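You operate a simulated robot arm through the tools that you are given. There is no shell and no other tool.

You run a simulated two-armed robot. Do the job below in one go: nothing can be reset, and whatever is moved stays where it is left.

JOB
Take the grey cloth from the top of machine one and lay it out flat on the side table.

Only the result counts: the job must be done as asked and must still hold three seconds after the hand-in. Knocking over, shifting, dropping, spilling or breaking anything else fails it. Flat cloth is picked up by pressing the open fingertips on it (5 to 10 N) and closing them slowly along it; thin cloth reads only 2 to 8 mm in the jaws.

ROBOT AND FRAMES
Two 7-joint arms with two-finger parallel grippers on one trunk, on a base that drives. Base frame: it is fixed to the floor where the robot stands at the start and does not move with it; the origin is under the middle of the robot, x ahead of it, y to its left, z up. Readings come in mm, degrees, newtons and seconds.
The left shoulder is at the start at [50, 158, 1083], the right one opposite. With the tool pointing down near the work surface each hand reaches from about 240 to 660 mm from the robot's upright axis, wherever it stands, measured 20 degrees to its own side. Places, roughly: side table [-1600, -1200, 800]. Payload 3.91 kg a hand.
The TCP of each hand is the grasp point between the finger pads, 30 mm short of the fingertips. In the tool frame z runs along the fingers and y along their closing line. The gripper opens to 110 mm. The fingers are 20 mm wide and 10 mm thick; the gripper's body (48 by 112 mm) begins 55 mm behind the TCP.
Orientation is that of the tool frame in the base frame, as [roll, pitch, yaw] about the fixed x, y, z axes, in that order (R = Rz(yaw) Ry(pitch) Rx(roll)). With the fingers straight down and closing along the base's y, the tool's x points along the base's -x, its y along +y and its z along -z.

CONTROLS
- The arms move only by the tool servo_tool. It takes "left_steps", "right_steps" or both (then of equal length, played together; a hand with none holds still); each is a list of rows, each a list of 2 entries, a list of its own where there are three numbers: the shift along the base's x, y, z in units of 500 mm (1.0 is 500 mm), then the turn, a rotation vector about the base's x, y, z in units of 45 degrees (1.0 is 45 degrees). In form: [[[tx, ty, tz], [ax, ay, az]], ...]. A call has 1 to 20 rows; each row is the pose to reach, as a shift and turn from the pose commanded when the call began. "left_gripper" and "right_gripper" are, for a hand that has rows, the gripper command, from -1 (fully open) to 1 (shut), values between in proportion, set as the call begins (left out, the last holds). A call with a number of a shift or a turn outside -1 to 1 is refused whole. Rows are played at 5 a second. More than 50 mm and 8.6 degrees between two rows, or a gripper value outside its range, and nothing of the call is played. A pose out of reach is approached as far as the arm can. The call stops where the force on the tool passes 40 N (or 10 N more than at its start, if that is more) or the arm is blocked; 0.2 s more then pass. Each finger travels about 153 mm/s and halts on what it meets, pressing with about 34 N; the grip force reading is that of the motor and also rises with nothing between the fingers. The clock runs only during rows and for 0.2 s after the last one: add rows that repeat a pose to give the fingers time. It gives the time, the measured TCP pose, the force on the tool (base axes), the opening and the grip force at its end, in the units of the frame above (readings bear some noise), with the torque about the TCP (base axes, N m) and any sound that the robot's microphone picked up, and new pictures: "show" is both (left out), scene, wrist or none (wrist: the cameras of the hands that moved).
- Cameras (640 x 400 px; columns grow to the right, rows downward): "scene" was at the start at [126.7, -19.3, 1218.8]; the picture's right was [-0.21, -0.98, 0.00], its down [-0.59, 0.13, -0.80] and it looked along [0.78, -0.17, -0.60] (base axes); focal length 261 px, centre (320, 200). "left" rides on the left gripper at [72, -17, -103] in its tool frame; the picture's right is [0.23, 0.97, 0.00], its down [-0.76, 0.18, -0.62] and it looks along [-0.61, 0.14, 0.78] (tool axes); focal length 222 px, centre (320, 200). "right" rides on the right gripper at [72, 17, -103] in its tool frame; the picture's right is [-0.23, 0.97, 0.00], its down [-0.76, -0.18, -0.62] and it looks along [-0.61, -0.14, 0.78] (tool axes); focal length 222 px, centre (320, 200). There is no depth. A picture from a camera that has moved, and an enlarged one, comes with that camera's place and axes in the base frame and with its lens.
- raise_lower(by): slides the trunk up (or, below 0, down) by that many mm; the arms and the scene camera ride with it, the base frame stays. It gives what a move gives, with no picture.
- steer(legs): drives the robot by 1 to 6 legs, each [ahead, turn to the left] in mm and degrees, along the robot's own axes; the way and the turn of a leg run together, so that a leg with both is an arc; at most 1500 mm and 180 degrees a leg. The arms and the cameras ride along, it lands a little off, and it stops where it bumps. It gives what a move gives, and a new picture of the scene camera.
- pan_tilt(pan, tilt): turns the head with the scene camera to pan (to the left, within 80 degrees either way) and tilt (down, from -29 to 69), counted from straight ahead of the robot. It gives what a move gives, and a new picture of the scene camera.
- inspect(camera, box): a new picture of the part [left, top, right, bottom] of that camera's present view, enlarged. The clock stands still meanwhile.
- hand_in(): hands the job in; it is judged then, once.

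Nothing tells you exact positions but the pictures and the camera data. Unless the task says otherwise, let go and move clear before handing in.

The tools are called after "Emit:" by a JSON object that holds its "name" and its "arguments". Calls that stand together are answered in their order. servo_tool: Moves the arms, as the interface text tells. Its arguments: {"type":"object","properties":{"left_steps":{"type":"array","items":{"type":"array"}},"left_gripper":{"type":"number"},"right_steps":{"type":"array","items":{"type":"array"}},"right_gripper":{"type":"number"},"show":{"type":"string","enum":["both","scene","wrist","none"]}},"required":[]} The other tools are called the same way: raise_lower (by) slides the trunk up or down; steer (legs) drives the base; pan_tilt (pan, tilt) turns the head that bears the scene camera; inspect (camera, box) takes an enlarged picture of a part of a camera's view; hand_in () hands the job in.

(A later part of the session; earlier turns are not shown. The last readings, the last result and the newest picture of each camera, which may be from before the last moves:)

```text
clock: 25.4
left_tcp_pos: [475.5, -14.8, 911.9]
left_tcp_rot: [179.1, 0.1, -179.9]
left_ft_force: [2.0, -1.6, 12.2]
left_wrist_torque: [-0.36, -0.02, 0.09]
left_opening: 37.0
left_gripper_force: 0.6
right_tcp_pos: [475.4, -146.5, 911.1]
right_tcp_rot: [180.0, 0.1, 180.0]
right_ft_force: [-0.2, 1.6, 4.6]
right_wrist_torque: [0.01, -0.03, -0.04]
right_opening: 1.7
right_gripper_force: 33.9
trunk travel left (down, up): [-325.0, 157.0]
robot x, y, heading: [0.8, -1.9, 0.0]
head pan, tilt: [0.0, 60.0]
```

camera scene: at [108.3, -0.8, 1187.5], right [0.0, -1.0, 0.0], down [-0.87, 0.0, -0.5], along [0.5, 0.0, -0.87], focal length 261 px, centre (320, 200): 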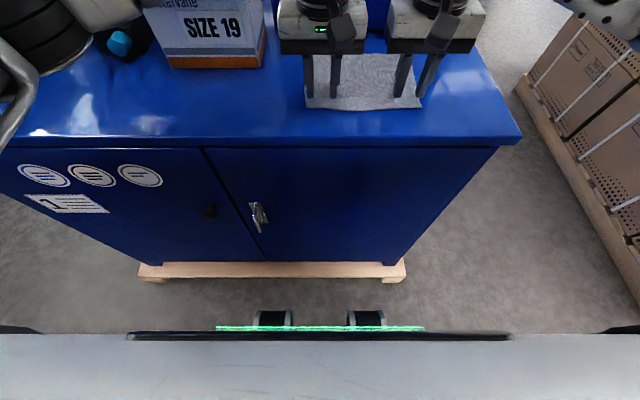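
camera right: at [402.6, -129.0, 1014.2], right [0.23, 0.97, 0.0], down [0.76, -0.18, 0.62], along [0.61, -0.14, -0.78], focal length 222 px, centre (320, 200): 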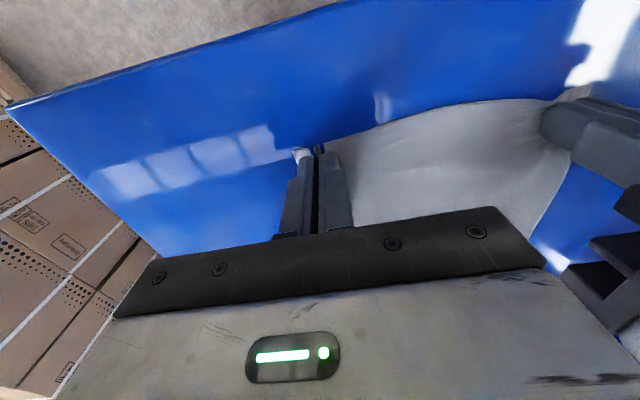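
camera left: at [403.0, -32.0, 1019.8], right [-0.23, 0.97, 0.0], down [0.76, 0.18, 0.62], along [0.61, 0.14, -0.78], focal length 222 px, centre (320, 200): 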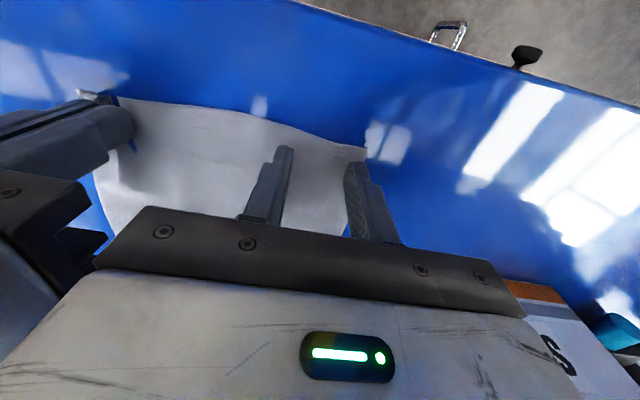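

Emit:
{"name": "servo_tool", "arguments": {"left_steps": [[[0, 0, 0.0006], [-0.006, 0, 0]], [[0, 0, 0.0006], [-0.013, 0, 0]], [[0, 0, 0.0006], [-0.013, 0, 0]]], "show": "wrist"}}

```text
clock: 26.2
left_tcp_pos: [475.2, -13.7, 911.2]
left_tcp_rot: [179.6, 0.1, -179.9]
left_ft_force: [2.5, -1.4, 12.6]
left_wrist_torque: [-0.25, -0.02, 0.06]
left_opening: 36.6
left_gripper_force: 1.1
right_tcp_pos: [475.5, -146.7, 909.9]
right_tcp_rot: [180.0, -0.1, 179.9]
right_ft_force: [0.1, 0.0, 3.8]
right_wrist_torque: [0.02, 0.02, -0.03]
right_opening: 1.7
right_gripper_force: 34.0
trunk travel left (down, up): [-325.0, 157.0]
robot x, y, heading: [-1.1, -0.6, -0.2]
head pan, tilt: [0.0, 60.0]
camera left: at [402.6, -31.7, 1014.7], right [-0.23, 0.97, 0.0], down [0.76, 0.18, 0.63], along [0.61, 0.15, -0.78], focal length 222 px, centre (320, 200)
```

left: 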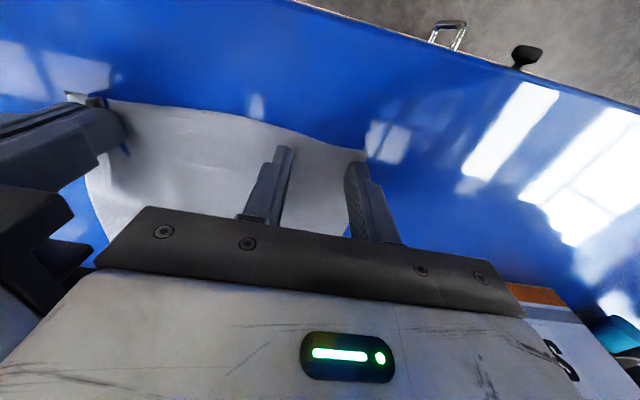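

Emit:
{"name": "servo_tool", "arguments": {"left_steps": [[[0, 0, 0.0008], [-0.004, 0, 0]], [[0, 0, 0.0008], [-0.004, 0, 0]], [[0, 0, 0.0008], [-0.004, 0, 0]]], "show": "none"}}

```text
clock: 27.0
left_tcp_pos: [474.1, -13.6, 911.0]
left_tcp_rot: [179.8, 0.1, -179.9]
left_ft_force: [1.8, -0.5, 6.3]
left_wrist_torque: [-0.12, 0.03, 0.03]
left_opening: 36.9
left_gripper_force: 0.6
right_tcp_pos: [475.5, -146.8, 911.1]
right_tcp_rot: [-179.9, 0.0, -180.0]
right_ft_force: [-0.9, 0.4, 4.6]
right_wrist_torque: [0.02, 0.05, 0.03]
right_opening: 1.7
right_gripper_force: 34.3
trunk travel left (down, up): [-325.0, 157.0]
robot x, y, heading: [-0.1, -1.6, 0.1]
head pan, tilt: [0.0, 60.0]
```

Emit:
{"name": "servo_tool", "arguments": {"left_steps": [[[0, 0, 0], [-0.0025, 0, 0]], [[0, 0, -0.0004], [-0.0025, 0, 0]], [[0, 0, -0.0004], [-0.0025, 0, 0]]], "show": "none"}}

```text
clock: 27.8
left_tcp_pos: [473.0, -13.9, 911.7]
left_tcp_rot: [180.0, 0.1, -180.0]
left_ft_force: [0.9, -0.8, 6.8]
left_wrist_torque: [0.01, 0.01, 0.01]
left_opening: 36.1
left_gripper_force: 0.2
right_tcp_pos: [474.0, -146.2, 911.7]
right_tcp_rot: [180.0, 0.0, 179.9]
right_ft_force: [-0.8, 1.0, 4.9]
right_wrist_torque: [0.04, 0.04, 0.0]
right_opening: 1.6
right_gripper_force: 33.5
trunk travel left (down, up): [-325.0, 157.0]
robot x, y, heading: [0.1, 3.5, 0.2]
head pan, tilt: [0.0, 60.0]
```

The left load is now balanced at about 7 N. I'll close the left fingers in small steps.

Emit:
{"name": "servo_tool", "arguments": {"left_steps": [[[0, 0, 0], [0, 0, 0]]], "left_gripper": 0.4, "show": "none"}}

Emit:
{"name": "servo_tool", "arguments": {"left_steps": [[[0, 0, 0], [0, 0, 0]]], "left_gripper": 0.455, "show": "none"}}

Emit:
{"name": "servo_tool", "arguments": {"left_steps": [[[0, 0, 0], [0, 0, 0]]], "left_gripper": 0.51, "show": "wrist"}}

```text
clock: 28.2
left_tcp_pos: [474.7, -15.0, 910.9]
left_tcp_rot: [179.8, 0.1, -179.9]
left_ft_force: [-0.8, -1.3, 5.9]
left_wrist_torque: [-0.01, 0.03, 0.05]
left_opening: 32.8
left_gripper_force: 0.0
right_tcp_pos: [475.6, -147.1, 911.0]
right_tcp_rot: [-180.0, 0.1, -180.0]
right_ft_force: [-0.3, 0.9, 4.5]
right_wrist_torque: [0.06, 0.03, -0.02]
right_opening: 1.6
right_gripper_force: 34.2
trunk travel left (down, up): [-325.0, 157.0]
robot x, y, heading: [-3.5, -0.2, 0.4]
head pan, tilt: [0.0, 60.0]
```

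```text
clock: 28.6
left_tcp_pos: [474.7, -13.9, 912.0]
left_tcp_rot: [179.9, 0.1, -180.0]
left_ft_force: [0.1, -0.2, 5.6]
left_wrist_torque: [-0.04, 0.04, -0.01]
left_opening: 29.9
left_gripper_force: 0.2
right_tcp_pos: [475.4, -145.9, 911.6]
right_tcp_rot: [180.0, 0.1, 180.0]
right_ft_force: [-0.4, 1.1, 4.0]
right_wrist_torque: [0.04, 0.0, -0.02]
right_opening: 1.6
right_gripper_force: 33.5
trunk travel left (down, up): [-325.0, 157.0]
robot x, y, heading: [-1.6, 2.1, 0.0]
head pan, tilt: [0.0, 60.0]
```

```text
clock: 29.0
left_tcp_pos: [474.5, -15.1, 912.2]
left_tcp_rot: [179.9, 0.2, -179.9]
left_ft_force: [-0.3, 0.4, 5.8]
left_wrist_torque: [0.0, 0.01, 0.03]
left_opening: 26.5
left_gripper_force: 0.0
right_tcp_pos: [475.2, -146.4, 910.9]
right_tcp_rot: [-180.0, 0.0, -180.0]
right_ft_force: [-0.6, 0.3, 4.7]
right_wrist_torque: [0.0, 0.03, 0.0]
right_opening: 1.7
right_gripper_force: 34.3
trunk travel left (down, up): [-325.0, 157.0]
robot x, y, heading: [2.1, 0.4, -0.0]
head pan, tilt: [0.0, 60.0]
camera left: at [402.3, -30.8, 1014.9], right [-0.23, 0.97, 0.0], down [0.76, 0.18, 0.62], along [0.61, 0.14, -0.78], focal length 222 px, centre (320, 200)
```

left: 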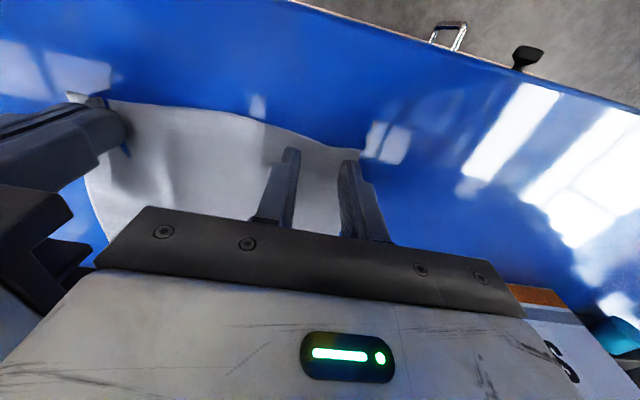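

Force and balance stay good, so I'll continue closing the left in the same small steps.

Emit:
{"name": "servo_tool", "arguments": {"left_steps": [[[0, 0, 0], [0, 0, 0]]], "left_gripper": 0.565, "show": "none"}}

Emit:
{"name": "servo_tool", "arguments": {"left_steps": [[[0, 0, -0.0004], [0, 0, 0]]], "left_gripper": 0.62, "show": "none"}}

Emit:
{"name": "servo_tool", "arguments": {"left_steps": [[[0, 0, 0], [0, 0, 0]]], "left_gripper": 0.675, "show": "wrist"}}

Emit:
{"name": "inspect", "arguments": {"camera": "left", "box": [180, 90, 420, 240]}}

```text
clock: 29.4
left_tcp_pos: [474.3, -14.2, 910.3]
left_tcp_rot: [179.9, 0.1, -179.9]
left_ft_force: [-0.3, -0.4, 5.4]
left_wrist_torque: [0.01, 0.03, 0.03]
left_opening: 23.8
left_gripper_force: 0.0
right_tcp_pos: [475.5, -145.9, 911.3]
right_tcp_rot: [179.9, 0.0, -180.0]
right_ft_force: [-0.8, 0.9, 4.4]
right_wrist_torque: [0.01, 0.02, -0.07]
right_opening: 1.4
right_gripper_force: 34.4
trunk travel left (down, up): [-325.0, 157.0]
robot x, y, heading: [2.4, -5.4, -0.0]
head pan, tilt: [0.0, 60.0]
```

```text
clock: 29.8
left_tcp_pos: [474.7, -14.1, 912.5]
left_tcp_rot: [180.0, 0.1, -179.8]
left_ft_force: [-0.8, 0.0, 6.8]
left_wrist_torque: [0.04, 0.01, -0.01]
left_opening: 20.3
left_gripper_force: 0.0
right_tcp_pos: [475.3, -145.7, 912.6]
right_tcp_rot: [180.0, 0.0, -180.0]
right_ft_force: [-1.5, -0.9, 4.6]
right_wrist_torque: [-0.02, 0.05, -0.01]
right_opening: 1.4
right_gripper_force: 33.7
trunk travel left (down, up): [-325.0, 157.0]
robot x, y, heading: [2.3, 0.1, -0.2]
head pan, tilt: [0.0, 60.0]
```

```text
clock: 30.2
left_tcp_pos: [473.8, -14.3, 911.5]
left_tcp_rot: [180.0, 0.1, -179.9]
left_ft_force: [0.1, -0.6, 7.3]
left_wrist_torque: [0.05, 0.02, -0.02]
left_opening: 17.2
left_gripper_force: 0.0
right_tcp_pos: [475.2, -146.7, 911.7]
right_tcp_rot: [180.0, 0.0, -179.9]
right_ft_force: [-0.4, 0.2, 5.1]
right_wrist_torque: [0.02, 0.01, -0.03]
right_opening: 1.4
right_gripper_force: 33.5
trunk travel left (down, up): [-325.0, 157.0]
robot x, y, heading: [-0.2, 2.5, -0.1]
head pan, tilt: [0.0, 60.0]
camera left: at [402.4, -31.3, 1014.9], right [-0.23, 0.97, 0.0], down [0.76, 0.18, 0.62], along [0.61, 0.14, -0.78], focal length 222 px, centre (320, 200)
```

left: 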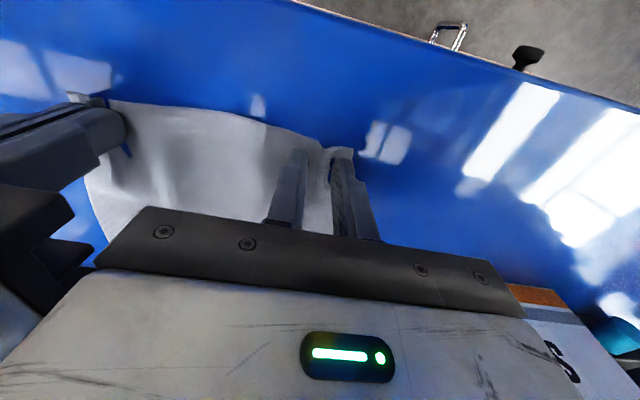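

```text
2.67 times, centred on (300, 165) of left
camera zoom: at [402.4, -31.3, 1014.9], right [-0.23, 0.97, 0.0], down [0.76, 0.18, 0.62], along [0.61, 0.14, -0.78], focal length 592 px, centre (373, 293)
```

zoom: 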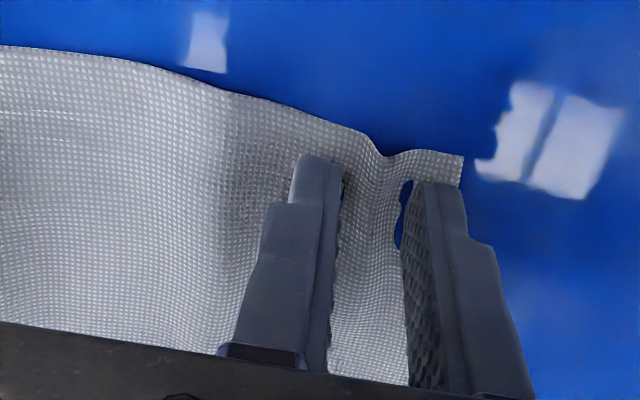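

A fold is standing up between the left fingers. I'll continue.

Emit:
{"name": "servo_tool", "arguments": {"left_steps": [[[0, 0, 0], [0, 0, 0]]], "left_gripper": 0.73, "show": "none"}}

Emit:
{"name": "servo_tool", "arguments": {"left_steps": [[[0, 0, 0], [0, 0, 0]]], "left_gripper": 0.78, "show": "none"}}

Emit:
{"name": "servo_tool", "arguments": {"left_steps": [[[0, 0, 0], [0, 0, 0]]], "left_gripper": 0.83, "show": "wrist"}}

Emit:
{"name": "inspect", "arguments": {"camera": "left", "box": [180, 90, 420, 240]}}

```text
clock: 30.6
left_tcp_pos: [474.3, -15.6, 912.2]
left_tcp_rot: [-180.0, 0.1, -179.9]
left_ft_force: [0.1, 0.4, 7.0]
left_wrist_torque: [-0.03, 0.02, -0.01]
left_opening: 14.3
left_gripper_force: 0.0
right_tcp_pos: [475.2, -145.7, 911.2]
right_tcp_rot: [-180.0, -0.1, 180.0]
right_ft_force: [-1.2, 0.7, 4.8]
right_wrist_torque: [0.0, 0.03, 0.01]
right_opening: 1.5
right_gripper_force: 33.5
trunk travel left (down, up): [-325.0, 157.0]
robot x, y, heading: [2.4, -1.2, 0.0]
head pan, tilt: [0.0, 60.0]
```

```text
clock: 31.0
left_tcp_pos: [474.6, -15.5, 911.3]
left_tcp_rot: [180.0, 0.2, -179.9]
left_ft_force: [-0.4, -1.0, 8.6]
left_wrist_torque: [0.01, 0.09, 0.02]
left_opening: 11.7
left_gripper_force: 0.0
right_tcp_pos: [474.4, -146.0, 910.9]
right_tcp_rot: [180.0, 0.0, 179.9]
right_ft_force: [0.3, 0.0, 4.4]
right_wrist_torque: [0.03, 0.03, -0.01]
right_opening: 1.4
right_gripper_force: 34.2
trunk travel left (down, up): [-325.0, 157.0]
robot x, y, heading: [1.8, 3.9, 0.1]
head pan, tilt: [0.0, 60.0]
```

```text
clock: 31.4
left_tcp_pos: [473.6, -14.7, 911.2]
left_tcp_rot: [-179.9, 0.2, -179.9]
left_ft_force: [0.4, -0.6, 9.2]
left_wrist_torque: [0.01, 0.04, 0.01]
left_opening: 8.6
left_gripper_force: 0.0
right_tcp_pos: [474.2, -145.1, 912.3]
right_tcp_rot: [-180.0, 0.1, -180.0]
right_ft_force: [-0.4, 0.4, 3.3]
right_wrist_torque: [-0.03, 0.01, -0.01]
right_opening: 2.0
right_gripper_force: 33.7
trunk travel left (down, up): [-325.0, 157.0]
robot x, y, heading: [-0.8, 1.1, 0.1]
head pan, tilt: [0.0, 60.0]
camera left: at [402.4, -31.2, 1014.9], right [-0.23, 0.97, 0.0], down [0.76, 0.18, 0.62], along [0.61, 0.14, -0.78], focal length 222 px, centre (320, 200)
```

left: 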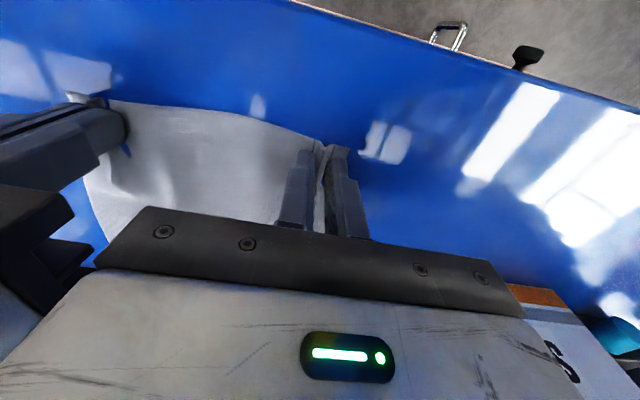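

```text
2.67 times, centred on (300, 165) of left
camera zoom: at [402.4, -31.2, 1014.9], right [-0.23, 0.97, 0.0], down [0.76, 0.18, 0.62], along [0.61, 0.14, -0.78], focal length 592 px, centre (373, 293)
```

zoom: 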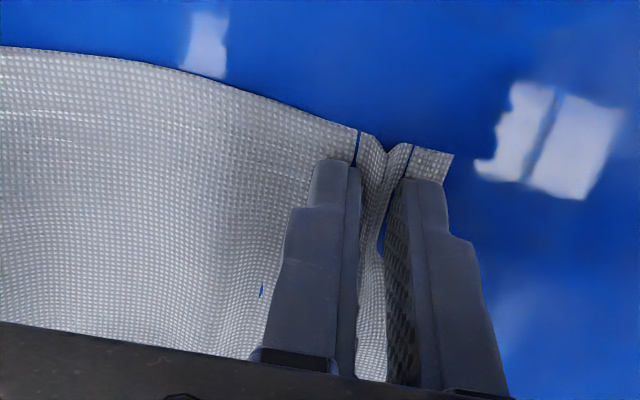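

There is now a clear upright fold inside the left jaws, so I'll finish closing.

Emit:
{"name": "servo_tool", "arguments": {"left_steps": [[[0, 0, 0], [0, 0, 0]]], "left_gripper": 0.88, "show": "none"}}

Emit:
{"name": "servo_tool", "arguments": {"left_steps": [[[0, 0, 0], [0, 0, 0]]], "left_gripper": 0.93, "show": "none"}}

Emit:
{"name": "servo_tool", "arguments": {"left_steps": [[[0, 0, 0], [0, 0, 0]], [[0, 0, 0], [0, 0, 0]]], "left_gripper": 1.0, "show": "wrist"}}

Emit:
{"name": "inspect", "arguments": {"camera": "left", "box": [180, 90, 420, 240]}}

Emit:
{"name": "inspect", "arguments": {"camera": "right", "box": [220, 90, 460, 240]}}

```text
clock: 31.8
left_tcp_pos: [474.3, -14.3, 910.8]
left_tcp_rot: [179.9, 0.1, -179.9]
left_ft_force: [1.0, -0.5, 9.5]
left_wrist_torque: [-0.03, 0.03, 0.01]
left_opening: 5.9
left_gripper_force: 0.1
right_tcp_pos: [475.0, -145.9, 911.7]
right_tcp_rot: [180.0, -0.1, -179.9]
right_ft_force: [-1.2, -0.4, 3.5]
right_wrist_torque: [0.02, 0.05, 0.05]
right_opening: 1.6
right_gripper_force: 33.4
trunk travel left (down, up): [-325.0, 157.0]
robot x, y, heading: [-5.9, -1.4, -0.2]
head pan, tilt: [0.0, 60.0]
```

```text
clock: 32.2
left_tcp_pos: [475.1, -14.6, 910.2]
left_tcp_rot: [180.0, 0.1, -179.9]
left_ft_force: [0.5, -0.9, 9.5]
left_wrist_torque: [-0.01, 0.05, 0.03]
left_opening: 3.2
left_gripper_force: 0.1
right_tcp_pos: [475.5, -145.9, 911.4]
right_tcp_rot: [179.9, 0.0, -180.0]
right_ft_force: [-0.4, 0.3, 3.0]
right_wrist_torque: [0.04, 0.03, -0.03]
right_opening: 1.9
right_gripper_force: 33.6
trunk travel left (down, up): [-325.0, 157.0]
robot x, y, heading: [0.5, 0.6, -0.1]
head pan, tilt: [0.0, 60.0]
```

```text
clock: 32.8
left_tcp_pos: [473.8, -13.4, 911.6]
left_tcp_rot: [179.9, 0.1, -179.9]
left_ft_force: [0.3, -0.5, 9.5]
left_wrist_torque: [0.0, 0.05, 0.02]
left_opening: 1.8
left_gripper_force: 33.5
right_tcp_pos: [474.5, -146.8, 910.9]
right_tcp_rot: [-179.9, -0.1, 180.0]
right_ft_force: [-0.2, 1.6, 3.4]
right_wrist_torque: [0.05, 0.01, -0.02]
right_opening: 1.7
right_gripper_force: 34.0
trunk travel left (down, up): [-325.0, 157.0]
robot x, y, heading: [1.5, -0.7, -0.0]
head pan, tilt: [0.0, 60.0]
camera left: at [402.4, -31.2, 1014.8], right [-0.23, 0.97, 0.0], down [0.76, 0.18, 0.62], along [0.61, 0.14, -0.78], focal length 222 px, centre (320, 200)
```

left: 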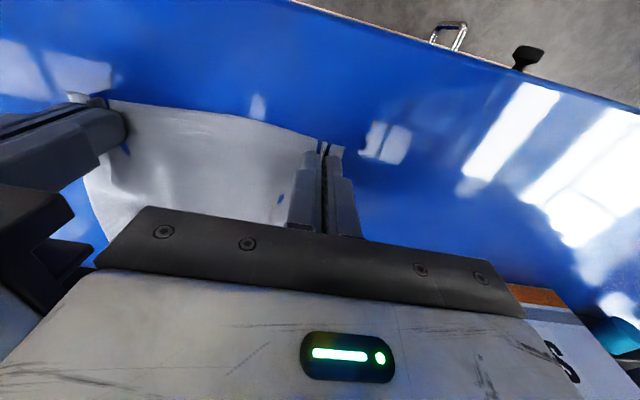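

```text
2.67 times, centred on (300, 165) of left
camera zoom: at [402.4, -31.2, 1014.8], right [-0.23, 0.97, 0.0], down [0.76, 0.18, 0.62], along [0.61, 0.14, -0.78], focal length 592 px, centre (373, 293)
```

zoom: 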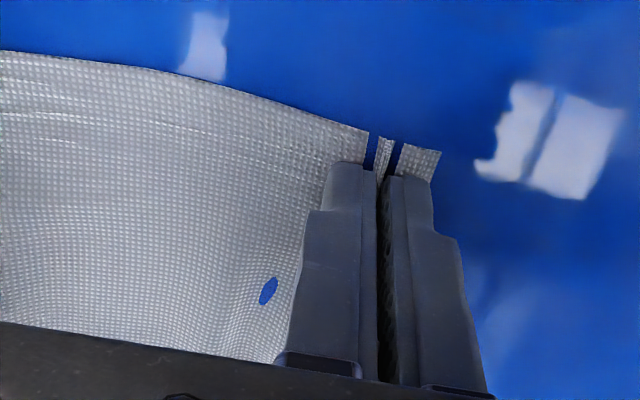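

```text
2.67 times, centred on (340, 165) of right
camera zoom: at [402.5, -129.0, 1014.3], right [0.23, 0.97, 0.0], down [0.76, -0.18, 0.62], along [0.61, -0.14, -0.78], focal length 592 px, centre (267, 293)
```

zoom: 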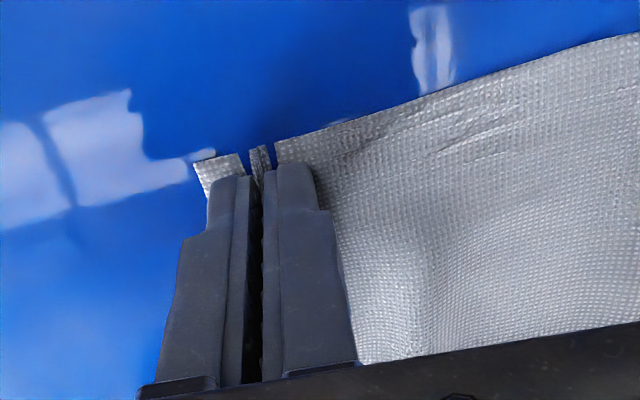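

Both jaws hold visible folds (about 1.8 mm each). I'll lift both hands slowly together a little and check that the cloth comes along.

Emit:
{"name": "servo_tool", "arguments": {"left_steps": [[[0, 0, 0.01], [0, 0, 0]], [[0, 0, 0.02], [0, 0, 0]], [[0, 0, 0.04], [0, 0, 0]], [[0, 0, 0.06], [0, 0, 0]], [[0, 0, 0.08], [0, 0, 0]], [[0, 0, 0.08], [0, 0, 0]]], "right_steps": [[[0, 0, 0.01], [0, 0, 0]], [[0, 0, 0.02], [0, 0, 0]], [[0, 0, 0.04], [0, 0, 0]], [[0, 0, 0.06], [0, 0, 0]], [[0, 0, 0.08], [0, 0, 0]], [[0, 0, 0.08], [0, 0, 0]]]}}

Emit:
{"name": "inspect", "arguments": {"camera": "scene", "box": [260, 0, 460, 125]}}

```text
clock: 34.2
left_tcp_pos: [473.3, -14.8, 951.5]
left_tcp_rot: [179.9, 0.1, -180.0]
left_ft_force: [-0.5, -1.1, 0.5]
left_wrist_torque: [-0.04, 0.0, 0.0]
left_opening: 1.6
left_gripper_force: 34.1
right_tcp_pos: [474.5, -145.8, 951.8]
right_tcp_rot: [-180.0, 0.0, -179.9]
right_ft_force: [0.2, 0.7, 0.8]
right_wrist_torque: [0.03, 0.03, 0.01]
right_opening: 1.6
right_gripper_force: 34.0
trunk travel left (down, up): [-325.0, 157.0]
robot x, y, heading: [2.7, -1.8, 0.2]
head pan, tilt: [0.0, 60.0]
camera scene: at [108.4, -0.8, 1187.5], right [0.0, -1.0, 0.0], down [-0.87, 0.0, -0.5], along [0.5, 0.0, -0.87], focal length 261 px, centre (320, 200)
camera right: at [403.3, -129.1, 1054.0], right [0.23, 0.97, 0.0], down [0.76, -0.18, 0.62], along [0.61, -0.14, -0.78], focal length 222 px, centre (320, 200)
camera left: at [402.1, -31.0, 1054.7], right [-0.23, 0.97, 0.0], down [0.76, 0.18, 0.62], along [0.61, 0.14, -0.78], focal length 222 px, centre (320, 200)
```

scene: 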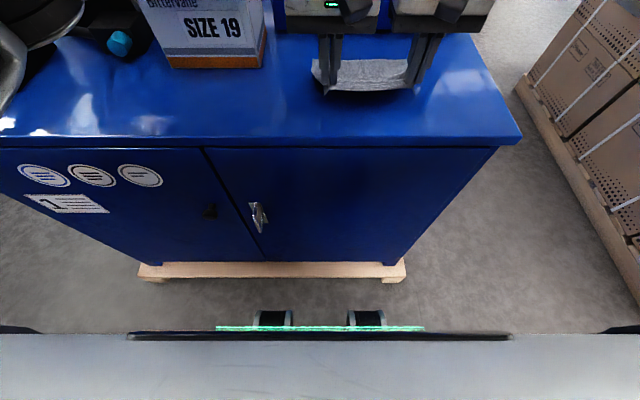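
right: 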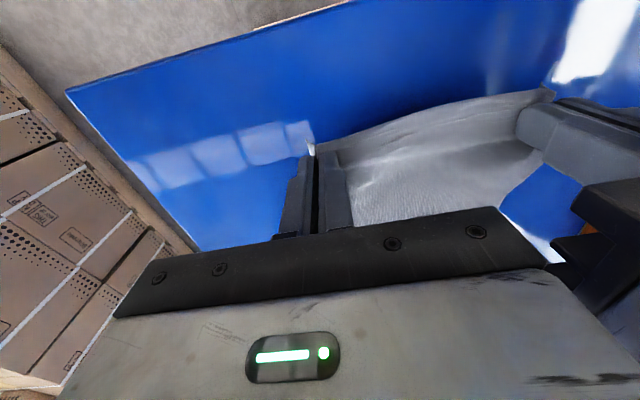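
left: 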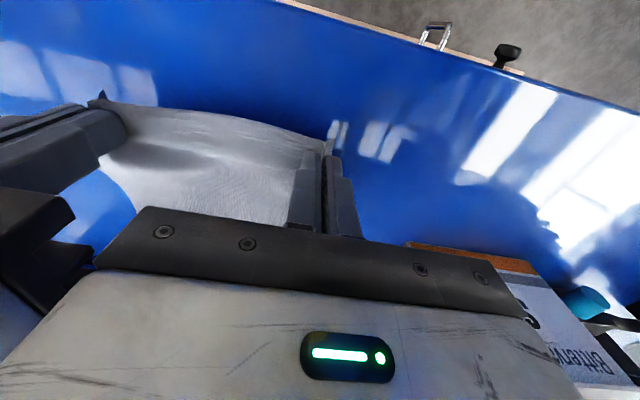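

```text
3.20 times, centred on (360, 62) of scene
camera zoom: at [108.4, -0.8, 1187.5], right [0.0, -1.0, 0.0], down [-0.87, 0.0, -0.5], along [0.5, 0.0, -0.87], focal length 835 px, centre (192, 640)
```

zoom: 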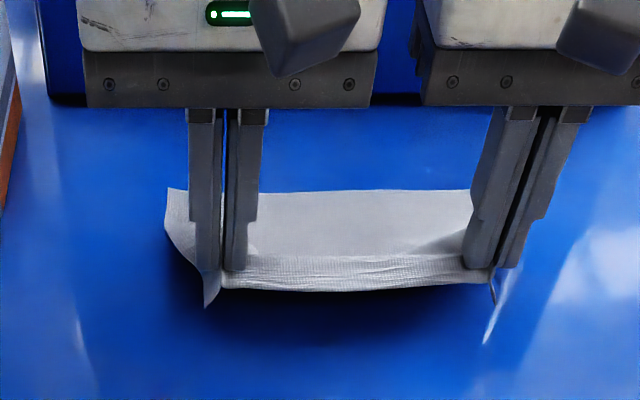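

The cloth comes up with both hands, with its small corner tips hanging free. I'll raise it further with the trunk so that it hangs clear of the machine top.

Emit:
{"name": "raise_lower", "arguments": {"by": 75}}

Emit:
{"name": "raise_lower", "arguments": {"by": 75}}

Emit:
{"name": "pan_tilt", "arguments": {"pan": 0, "tilt": 50}}

Emit:
{"name": "inspect", "arguments": {"camera": "scene", "box": [240, 0, 480, 150]}}

```text
clock: 35.4
left_tcp_pos: [474.7, -14.5, 1024.2]
left_tcp_rot: [180.0, 0.0, -180.0]
left_ft_force: [-0.4, -1.1, 0.6]
left_wrist_torque: [0.0, -0.02, 0.01]
left_opening: 1.8
left_gripper_force: 34.0
right_tcp_pos: [475.5, -145.7, 1024.2]
right_tcp_rot: [179.9, 0.0, 180.0]
right_ft_force: [0.4, 1.1, -0.1]
right_wrist_torque: [0.06, -0.01, 0.03]
right_opening: 1.7
right_gripper_force: 34.0
trunk travel left (down, up): [-400.0, 82.0]
robot x, y, heading: [0.7, 3.7, -0.1]
head pan, tilt: [0.0, 60.0]
```

```text
clock: 36.5
left_tcp_pos: [475.1, -13.8, 1100.7]
left_tcp_rot: [179.9, 0.0, -179.9]
left_ft_force: [0.0, -0.8, -0.8]
left_wrist_torque: [0.0, 0.01, 0.0]
left_opening: 1.6
left_gripper_force: 34.3
right_tcp_pos: [475.8, -146.6, 1100.4]
right_tcp_rot: [-180.0, -0.1, -180.0]
right_ft_force: [0.4, 1.1, -0.1]
right_wrist_torque: [0.01, 0.03, -0.02]
right_opening: 1.9
right_gripper_force: 34.1
trunk travel left (down, up): [-475.0, 7.0]
robot x, y, heading: [-0.9, -0.1, -0.1]
head pan, tilt: [0.0, 60.0]
```

```text
clock: 37.2
left_tcp_pos: [474.6, -14.0, 1100.8]
left_tcp_rot: [180.0, 0.0, -179.9]
left_ft_force: [0.4, -1.2, 0.0]
left_wrist_torque: [-0.05, 0.01, -0.03]
left_opening: 1.9
left_gripper_force: 34.3
right_tcp_pos: [476.1, -146.4, 1101.4]
right_tcp_rot: [-180.0, 0.0, -179.9]
right_ft_force: [0.7, 1.1, 0.0]
right_wrist_torque: [0.0, 0.0, 0.0]
right_opening: 1.8
right_gripper_force: 34.0
trunk travel left (down, up): [-475.0, 7.0]
robot x, y, heading: [-1.0, 2.8, -0.3]
head pan, tilt: [0.0, 50.0]
camera scene: at [118.7, -0.8, 1350.0], right [0.0, -1.0, 0.0], down [-0.77, 0.0, -0.64], along [0.64, 0.0, -0.77], focal length 261 px, centre (320, 200)
```

scene: 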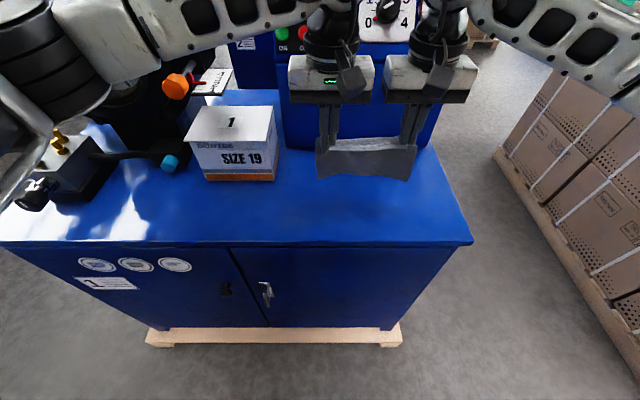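

```text
2.67 times, centred on (360, 75) of scene
camera zoom: at [118.7, -0.8, 1350.0], right [0.0, -1.0, 0.0], down [-0.77, 0.0, -0.64], along [0.64, 0.0, -0.77], focal length 696 px, centre (213, 533)
```

zoom: 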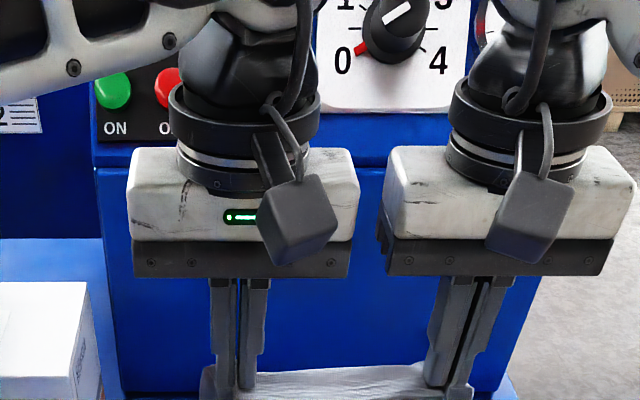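

The cloth hangs from both hands. I'll check it more closely before driving.

Emit:
{"name": "inspect", "arguments": {"camera": "scene", "box": [290, 110, 450, 210]}}

Emit:
{"name": "inspect", "arguments": {"camera": "left", "box": [0, 0, 640, 400]}}

Emit:
{"name": "inspect", "arguments": {"camera": "right", "box": [0, 0, 640, 400]}}

```text
4.00 times, centred on (370, 160) of scene
camera zoom: at [118.7, -0.8, 1350.0], right [0.0, -1.0, 0.0], down [-0.77, 0.0, -0.64], along [0.64, 0.0, -0.77], focal length 1044 px, centre (120, 360)
```

zoom: 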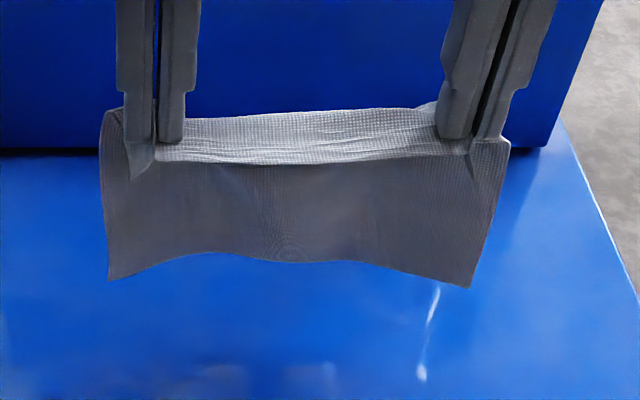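

```text
1.00 times, centred on (320, 200) of left (not enlarged: the box is as wide or as high as the picture)
camera zoom: at [402.1, -30.9, 1204.4], right [-0.23, 0.97, 0.0], down [0.76, 0.18, 0.62], along [0.61, 0.14, -0.78], focal length 222 px, centre (320, 200)
```

zoom: 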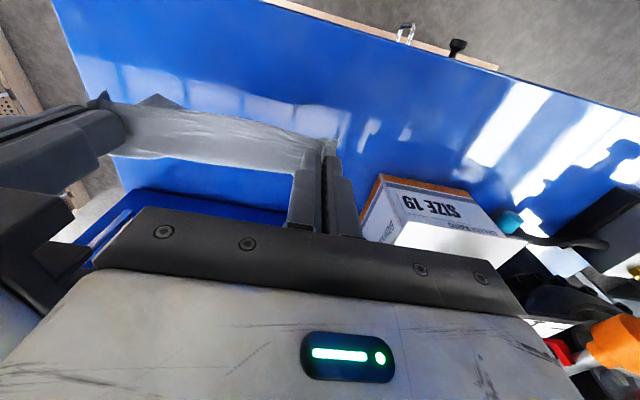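

```text
1.00 times, centred on (320, 200) of right (not enlarged: the box is as wide or as high as the picture)
camera zoom: at [403.3, -129.2, 1203.9], right [0.23, 0.97, 0.0], down [0.76, -0.18, 0.62], along [0.61, -0.14, -0.78], focal length 222 px, centre (320, 200)
```

zoom: 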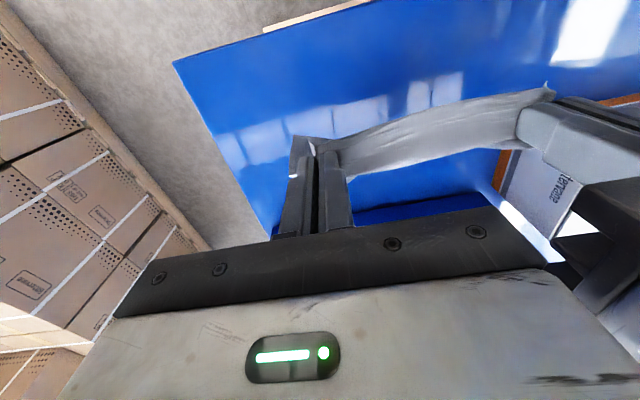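

The cloth hangs like a curtain, clear of the machine top. Before backing away I'll look to both sides for obstacles and for the side table.

Emit:
{"name": "pan_tilt", "arguments": {"pan": -80, "tilt": 25}}

Emit:
{"name": "pan_tilt", "arguments": {"pan": 80, "tilt": 30}}

```text
clock: 38.7
left_tcp_pos: [473.3, -14.8, 1100.8]
left_tcp_rot: [179.9, 0.0, -179.9]
left_ft_force: [0.6, -0.7, 0.0]
left_wrist_torque: [-0.01, 0.01, -0.01]
left_opening: 1.8
left_gripper_force: 34.2
right_tcp_pos: [475.1, -146.6, 1100.1]
right_tcp_rot: [-180.0, 0.0, -180.0]
right_ft_force: [0.4, 1.2, 0.9]
right_wrist_torque: [0.04, -0.01, -0.01]
right_opening: 1.9
right_gripper_force: 34.7
trunk travel left (down, up): [-475.0, 7.0]
robot x, y, heading: [-2.8, -1.3, -0.1]
head pan, tilt: [-80.0, 25.0]
camera scene: at [57.8, -91.5, 1387.5], right [-0.98, -0.17, 0.0], down [-0.07, 0.42, -0.91], along [0.16, -0.89, -0.42], focal length 261 px, centre (320, 200)
```

scene: 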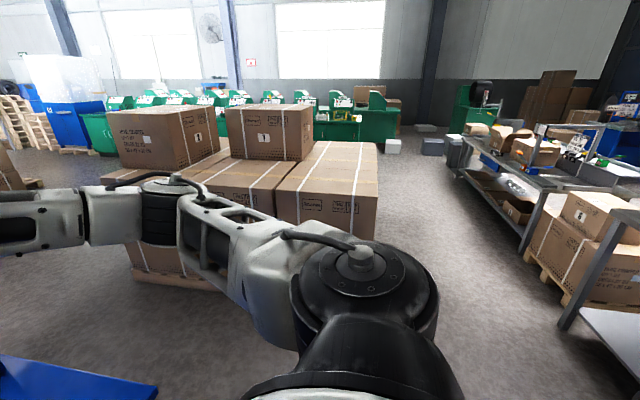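

```text
clock: 41.2
left_tcp_pos: [475.3, -13.4, 1100.4]
left_tcp_rot: [179.8, 0.0, -179.9]
left_ft_force: [0.5, -1.3, -0.1]
left_wrist_torque: [-0.03, 0.02, 0.01]
left_opening: 1.6
left_gripper_force: 33.8
right_tcp_pos: [474.7, -146.9, 1101.2]
right_tcp_rot: [180.0, 0.1, -179.9]
right_ft_force: [-0.1, 1.0, -0.9]
right_wrist_torque: [0.03, -0.03, -0.01]
right_opening: 1.9
right_gripper_force: 34.0
trunk travel left (down, up): [-475.0, 7.0]
robot x, y, heading: [-0.2, 1.3, 0.2]
head pan, tilt: [80.0, 30.0]
camera scene: at [57.5, 88.3, 1379.6], right [0.98, -0.17, 0.0], down [-0.09, -0.49, -0.87], along [0.15, 0.85, -0.5], focal length 261 px, centre (320, 200)
```

scene: 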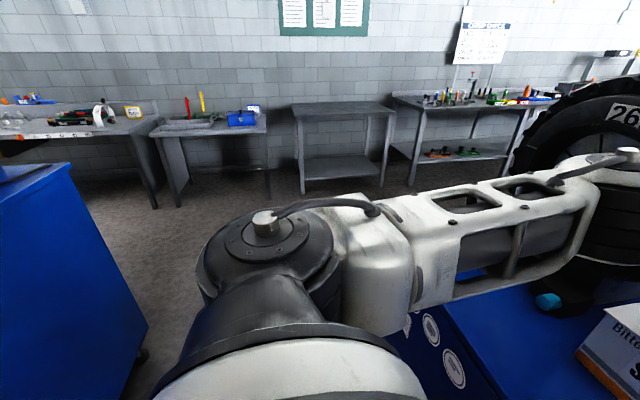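

The side table appears at the lower right, with a leg near (-1220, -1470), and a blue cart stands behind to the left near (-713, 900). I'll back off 250 mm and then turn right on the spot to face -y, where there's free floor.

Emit:
{"name": "pan_tilt", "arguments": {"pan": -60, "tilt": 30}}

Emit:
{"name": "steer", "arguments": {"legs": [[-250, 0]]}}

Emit:
{"name": "steer", "arguments": {"legs": [[0, -90]]}}

```text
clock: 43.4
left_tcp_pos: [474.3, -14.1, 1100.5]
left_tcp_rot: [179.9, 0.0, -179.8]
left_ft_force: [0.6, -1.1, 0.0]
left_wrist_torque: [-0.02, 0.01, 0.02]
left_opening: 1.8
left_gripper_force: 33.5
right_tcp_pos: [475.4, -146.0, 1101.2]
right_tcp_rot: [180.0, 0.0, 180.0]
right_ft_force: [-0.5, 0.7, -0.1]
right_wrist_torque: [0.08, -0.01, -0.04]
right_opening: 1.7
right_gripper_force: 34.2
trunk travel left (down, up): [-475.0, 7.0]
robot x, y, heading: [4.1, 1.5, 0.1]
head pan, tilt: [-60.0, 30.0]
camera scene: at [87.0, -79.1, 1379.5], right [-0.87, -0.5, 0.0], down [-0.25, 0.43, -0.87], along [0.43, -0.75, -0.5], focal length 261 px, centre (320, 200)
```

scene: 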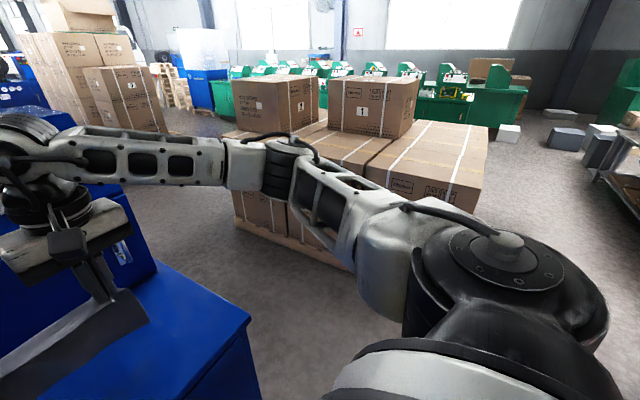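

```text
clock: 45.2
left_tcp_pos: [227.6, -13.7, 1100.1]
left_tcp_rot: [179.8, 0.0, -179.7]
left_ft_force: [0.3, -1.7, 0.2]
left_wrist_torque: [0.0, 0.01, -0.01]
left_opening: 1.8
left_gripper_force: 33.2
right_tcp_pos: [229.5, -145.1, 1102.4]
right_tcp_rot: [-179.9, -0.1, -179.8]
right_ft_force: [1.0, 1.5, -0.7]
right_wrist_torque: [0.02, -0.02, 0.01]
right_opening: 1.8
right_gripper_force: 34.1
trunk travel left (down, up): [-475.0, 7.0]
robot x, y, heading: [-245.7, -1.3, 0.4]
head pan, tilt: [-60.0, 30.0]
camera scene: at [-159.1, -79.3, 1379.6], right [-0.86, -0.5, 0.0], down [-0.25, 0.43, -0.87], along [0.44, -0.75, -0.5], focal length 261 px, centre (320, 200)
```

scene: 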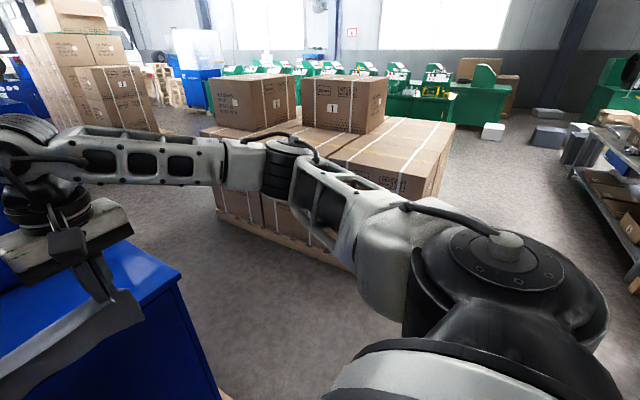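

```text
clock: 49.4
left_tcp_pos: [-251.3, -474.3, 1100.4]
left_tcp_rot: [179.9, 0.0, 91.1]
left_ft_force: [-1.3, -0.3, 0.5]
left_wrist_torque: [0.01, 0.05, 0.03]
left_opening: 1.8
left_gripper_force: 33.8
right_tcp_pos: [-383.9, -479.7, 1100.6]
right_tcp_rot: [179.9, -0.1, 91.1]
right_ft_force: [0.7, -0.2, 0.5]
right_wrist_torque: [0.02, -0.02, -0.01]
right_opening: 1.9
right_gripper_force: 33.8
trunk travel left (down, up): [-475.0, 7.0]
robot x, y, heading: [-244.3, -1.8, -89.1]
head pan, tilt: [-60.0, 30.0]
camera scene: at [-320.7, -87.9, 1379.5], right [-0.52, 0.86, 0.0], down [0.43, 0.26, -0.87], along [-0.74, -0.45, -0.5], focal length 261 px, centre (320, 200)
```

scene: 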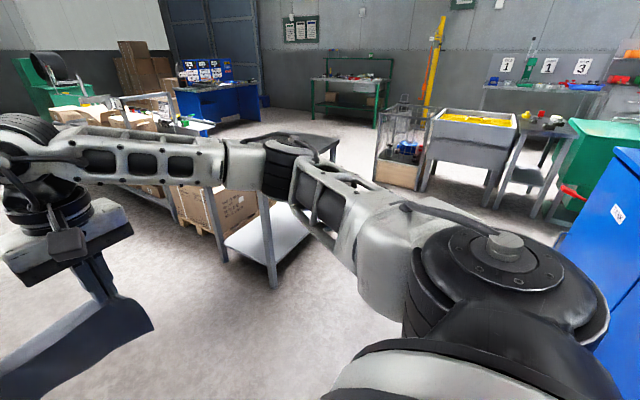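

The turn went well. The side table is ahead to the right but half-hidden by the right arm, so I'll look from other pan angles.

Emit:
{"name": "pan_tilt", "arguments": {"pan": -40, "tilt": 25}}

Emit:
{"name": "pan_tilt", "arguments": {"pan": -75, "tilt": 20}}

```text
clock: 50.2
left_tcp_pos: [-250.9, -473.9, 1100.8]
left_tcp_rot: [179.9, 0.0, 91.2]
left_ft_force: [-0.7, 0.1, 0.1]
left_wrist_torque: [-0.01, 0.06, 0.04]
left_opening: 1.6
left_gripper_force: 33.8
right_tcp_pos: [-382.2, -479.7, 1100.0]
right_tcp_rot: [179.9, 0.0, 91.1]
right_ft_force: [1.0, 0.8, 0.0]
right_wrist_torque: [-0.04, -0.04, 0.01]
right_opening: 1.6
right_gripper_force: 33.9
trunk travel left (down, up): [-475.0, 7.0]
robot x, y, heading: [-245.1, 0.3, -89.0]
head pan, tilt: [-40.0, 25.0]
camera scene: at [-301.1, -112.8, 1387.5], right [-0.78, 0.63, 0.0], down [0.27, 0.33, -0.91], along [-0.57, -0.7, -0.42], focal length 261 px, centre (320, 200)
```

scene: 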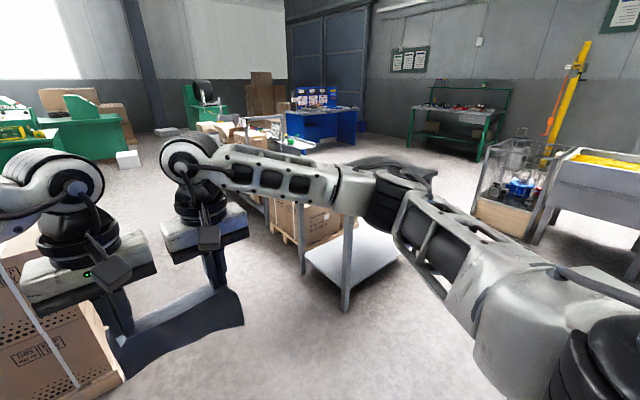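

```text
clock: 51.2
left_tcp_pos: [-250.6, -474.9, 1100.5]
left_tcp_rot: [179.9, 0.0, 91.2]
left_ft_force: [-1.1, -0.2, 1.3]
left_wrist_torque: [-0.03, 0.04, 0.02]
left_opening: 1.7
left_gripper_force: 33.5
right_tcp_pos: [-382.7, -479.5, 1100.3]
right_tcp_rot: [179.9, 0.0, 91.1]
right_ft_force: [1.3, 0.3, -1.0]
right_wrist_torque: [0.04, -0.02, 0.01]
right_opening: 1.9
right_gripper_force: 34.1
trunk travel left (down, up): [-475.0, 7.0]
robot x, y, heading: [-245.3, -2.3, -89.0]
head pan, tilt: [-75.0, 20.0]
camera scene: at [-332.6, -67.1, 1395.6], right [-0.28, 0.96, 0.0], down [0.33, 0.1, -0.94], along [-0.9, -0.26, -0.34], focal length 261 px, centre (320, 200)
```

scene: 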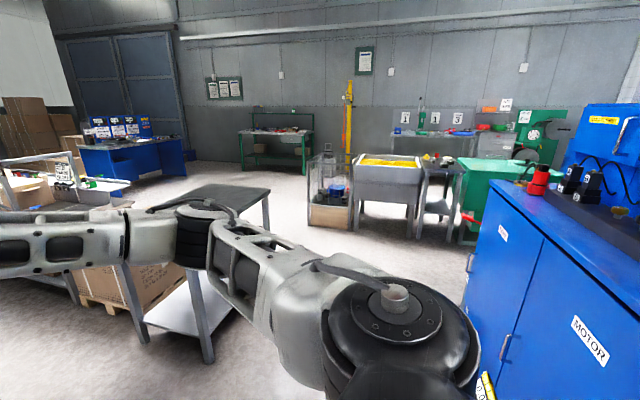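

The side table spans roughly x -2015..-1200, y -1500..-970, and its dark top looks empty. I'll come at its long +y side through the open floor: turn right 70° and check the way before driving.

Emit:
{"name": "pan_tilt", "arguments": {"pan": 0, "tilt": 20}}

Emit:
{"name": "steer", "arguments": {"legs": [[0, -70]]}}

Emit:
{"name": "pan_tilt", "arguments": {"pan": 40, "tilt": 25}}

Emit:
{"name": "pan_tilt", "arguments": {"pan": -50, "tilt": 25}}

```text
clock: 52.7
left_tcp_pos: [-250.4, -474.7, 1100.0]
left_tcp_rot: [179.9, -0.1, 91.2]
left_ft_force: [-1.5, -0.4, -0.2]
left_wrist_torque: [-0.01, -0.01, 0.07]
left_opening: 1.9
left_gripper_force: 34.1
right_tcp_pos: [-383.0, -478.5, 1100.1]
right_tcp_rot: [179.9, 0.0, 91.2]
right_ft_force: [0.2, 0.4, 0.9]
right_wrist_torque: [-0.02, -0.05, 0.04]
right_opening: 1.6
right_gripper_force: 33.7
trunk travel left (down, up): [-475.0, 7.0]
robot x, y, heading: [-239.0, -1.4, -89.0]
head pan, tilt: [0.0, 20.0]
camera scene: at [-241.5, -134.3, 1395.6], right [-1.0, -0.02, 0.0], down [-0.01, 0.34, -0.94], along [0.02, -0.94, -0.34], focal length 261 px, centre (320, 200)
```

scene: 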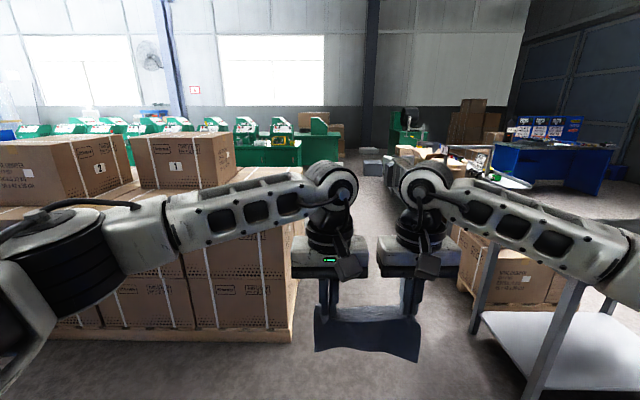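

```text
clock: 56.2
left_tcp_pos: [-693.6, -158.6, 1099.8]
left_tcp_rot: [179.9, 0.0, 21.2]
left_ft_force: [-0.2, 0.6, 0.7]
left_wrist_torque: [0.02, 0.01, 0.07]
left_opening: 1.8
left_gripper_force: 33.7
right_tcp_pos: [-742.9, -34.4, 1101.9]
right_tcp_rot: [-180.0, 0.0, 21.0]
right_ft_force: [1.2, -1.2, -0.7]
right_wrist_torque: [-0.07, -0.02, 0.04]
right_opening: 1.8
right_gripper_force: 34.1
trunk travel left (down, up): [-475.0, 7.0]
robot x, y, heading: [-246.0, -2.9, -158.6]
head pan, tilt: [0.0, 20.0]
camera scene: at [-368.1, -48.9, 1395.6], right [-0.36, 0.93, 0.0], down [0.32, 0.12, -0.94], along [-0.88, -0.34, -0.34], focal length 261 px, centre (320, 200)
```

scene: 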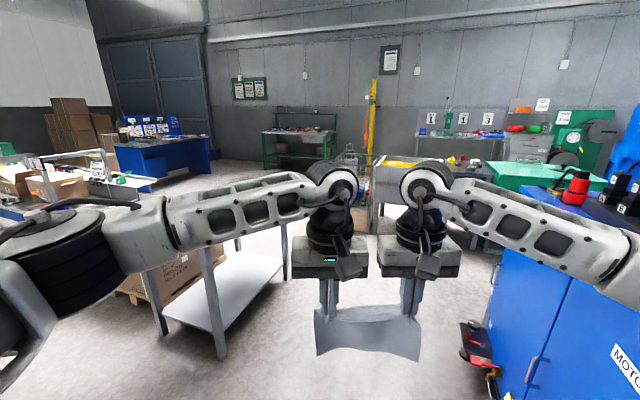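

```text
clock: 57.2
left_tcp_pos: [-692.3, -157.8, 1101.0]
left_tcp_rot: [-180.0, 0.1, 21.2]
left_ft_force: [0.0, -0.3, 0.1]
left_wrist_torque: [-0.01, 0.01, 0.03]
left_opening: 1.7
left_gripper_force: 34.4
right_tcp_pos: [-742.5, -34.5, 1101.5]
right_tcp_rot: [179.9, -0.1, 21.2]
right_ft_force: [0.5, -1.1, 0.0]
right_wrist_torque: [-0.04, 0.0, 0.05]
right_opening: 1.6
right_gripper_force: 33.7
trunk travel left (down, up): [-475.0, 7.0]
robot x, y, heading: [-246.1, 0.3, -159.0]
head pan, tilt: [40.0, 25.0]
camera scene: at [-325.8, -96.2, 1387.5], right [-0.87, 0.48, 0.0], down [0.2, 0.37, -0.91], along [-0.44, -0.79, -0.42], focal length 261 px, centre (320, 200)
```

scene: 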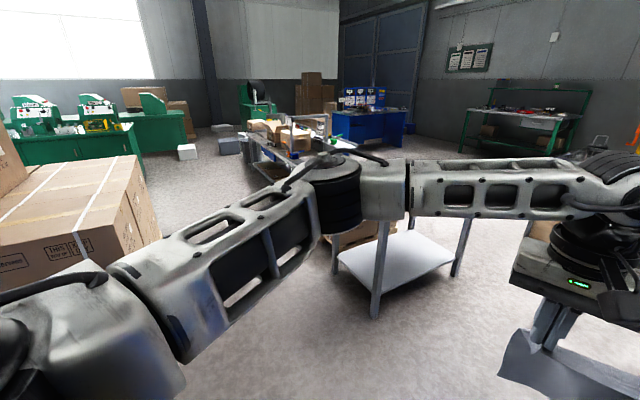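

```text
clock: 58.9
left_tcp_pos: [-693.6, -157.8, 1099.7]
left_tcp_rot: [-180.0, 0.0, 21.2]
left_ft_force: [-0.9, 0.2, 0.6]
left_wrist_torque: [0.0, 0.01, -0.01]
left_opening: 1.8
left_gripper_force: 33.7
right_tcp_pos: [-741.6, -35.4, 1100.9]
right_tcp_rot: [180.0, 0.0, 20.9]
right_ft_force: [1.2, -0.9, -0.7]
right_wrist_torque: [0.02, -0.01, 0.04]
right_opening: 1.6
right_gripper_force: 34.0
trunk travel left (down, up): [-475.0, 7.0]
robot x, y, heading: [-245.1, -0.5, -158.6]
head pan, tilt: [-50.0, 25.0]
camera scene: at [-361.9, 28.9, 1387.5], right [0.48, 0.88, 0.0], down [0.37, -0.2, -0.91], along [-0.79, 0.44, -0.42], focal length 261 px, centre (320, 200)
```

scene: 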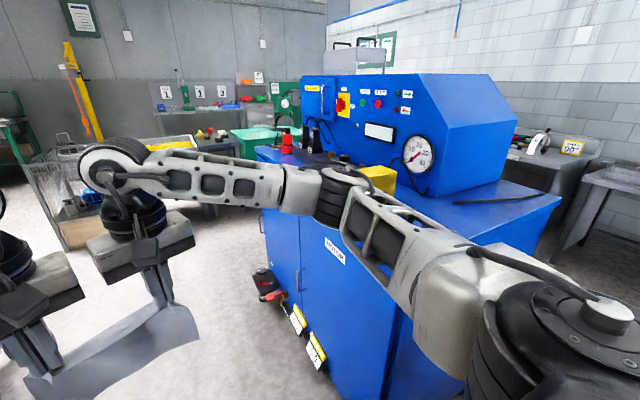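

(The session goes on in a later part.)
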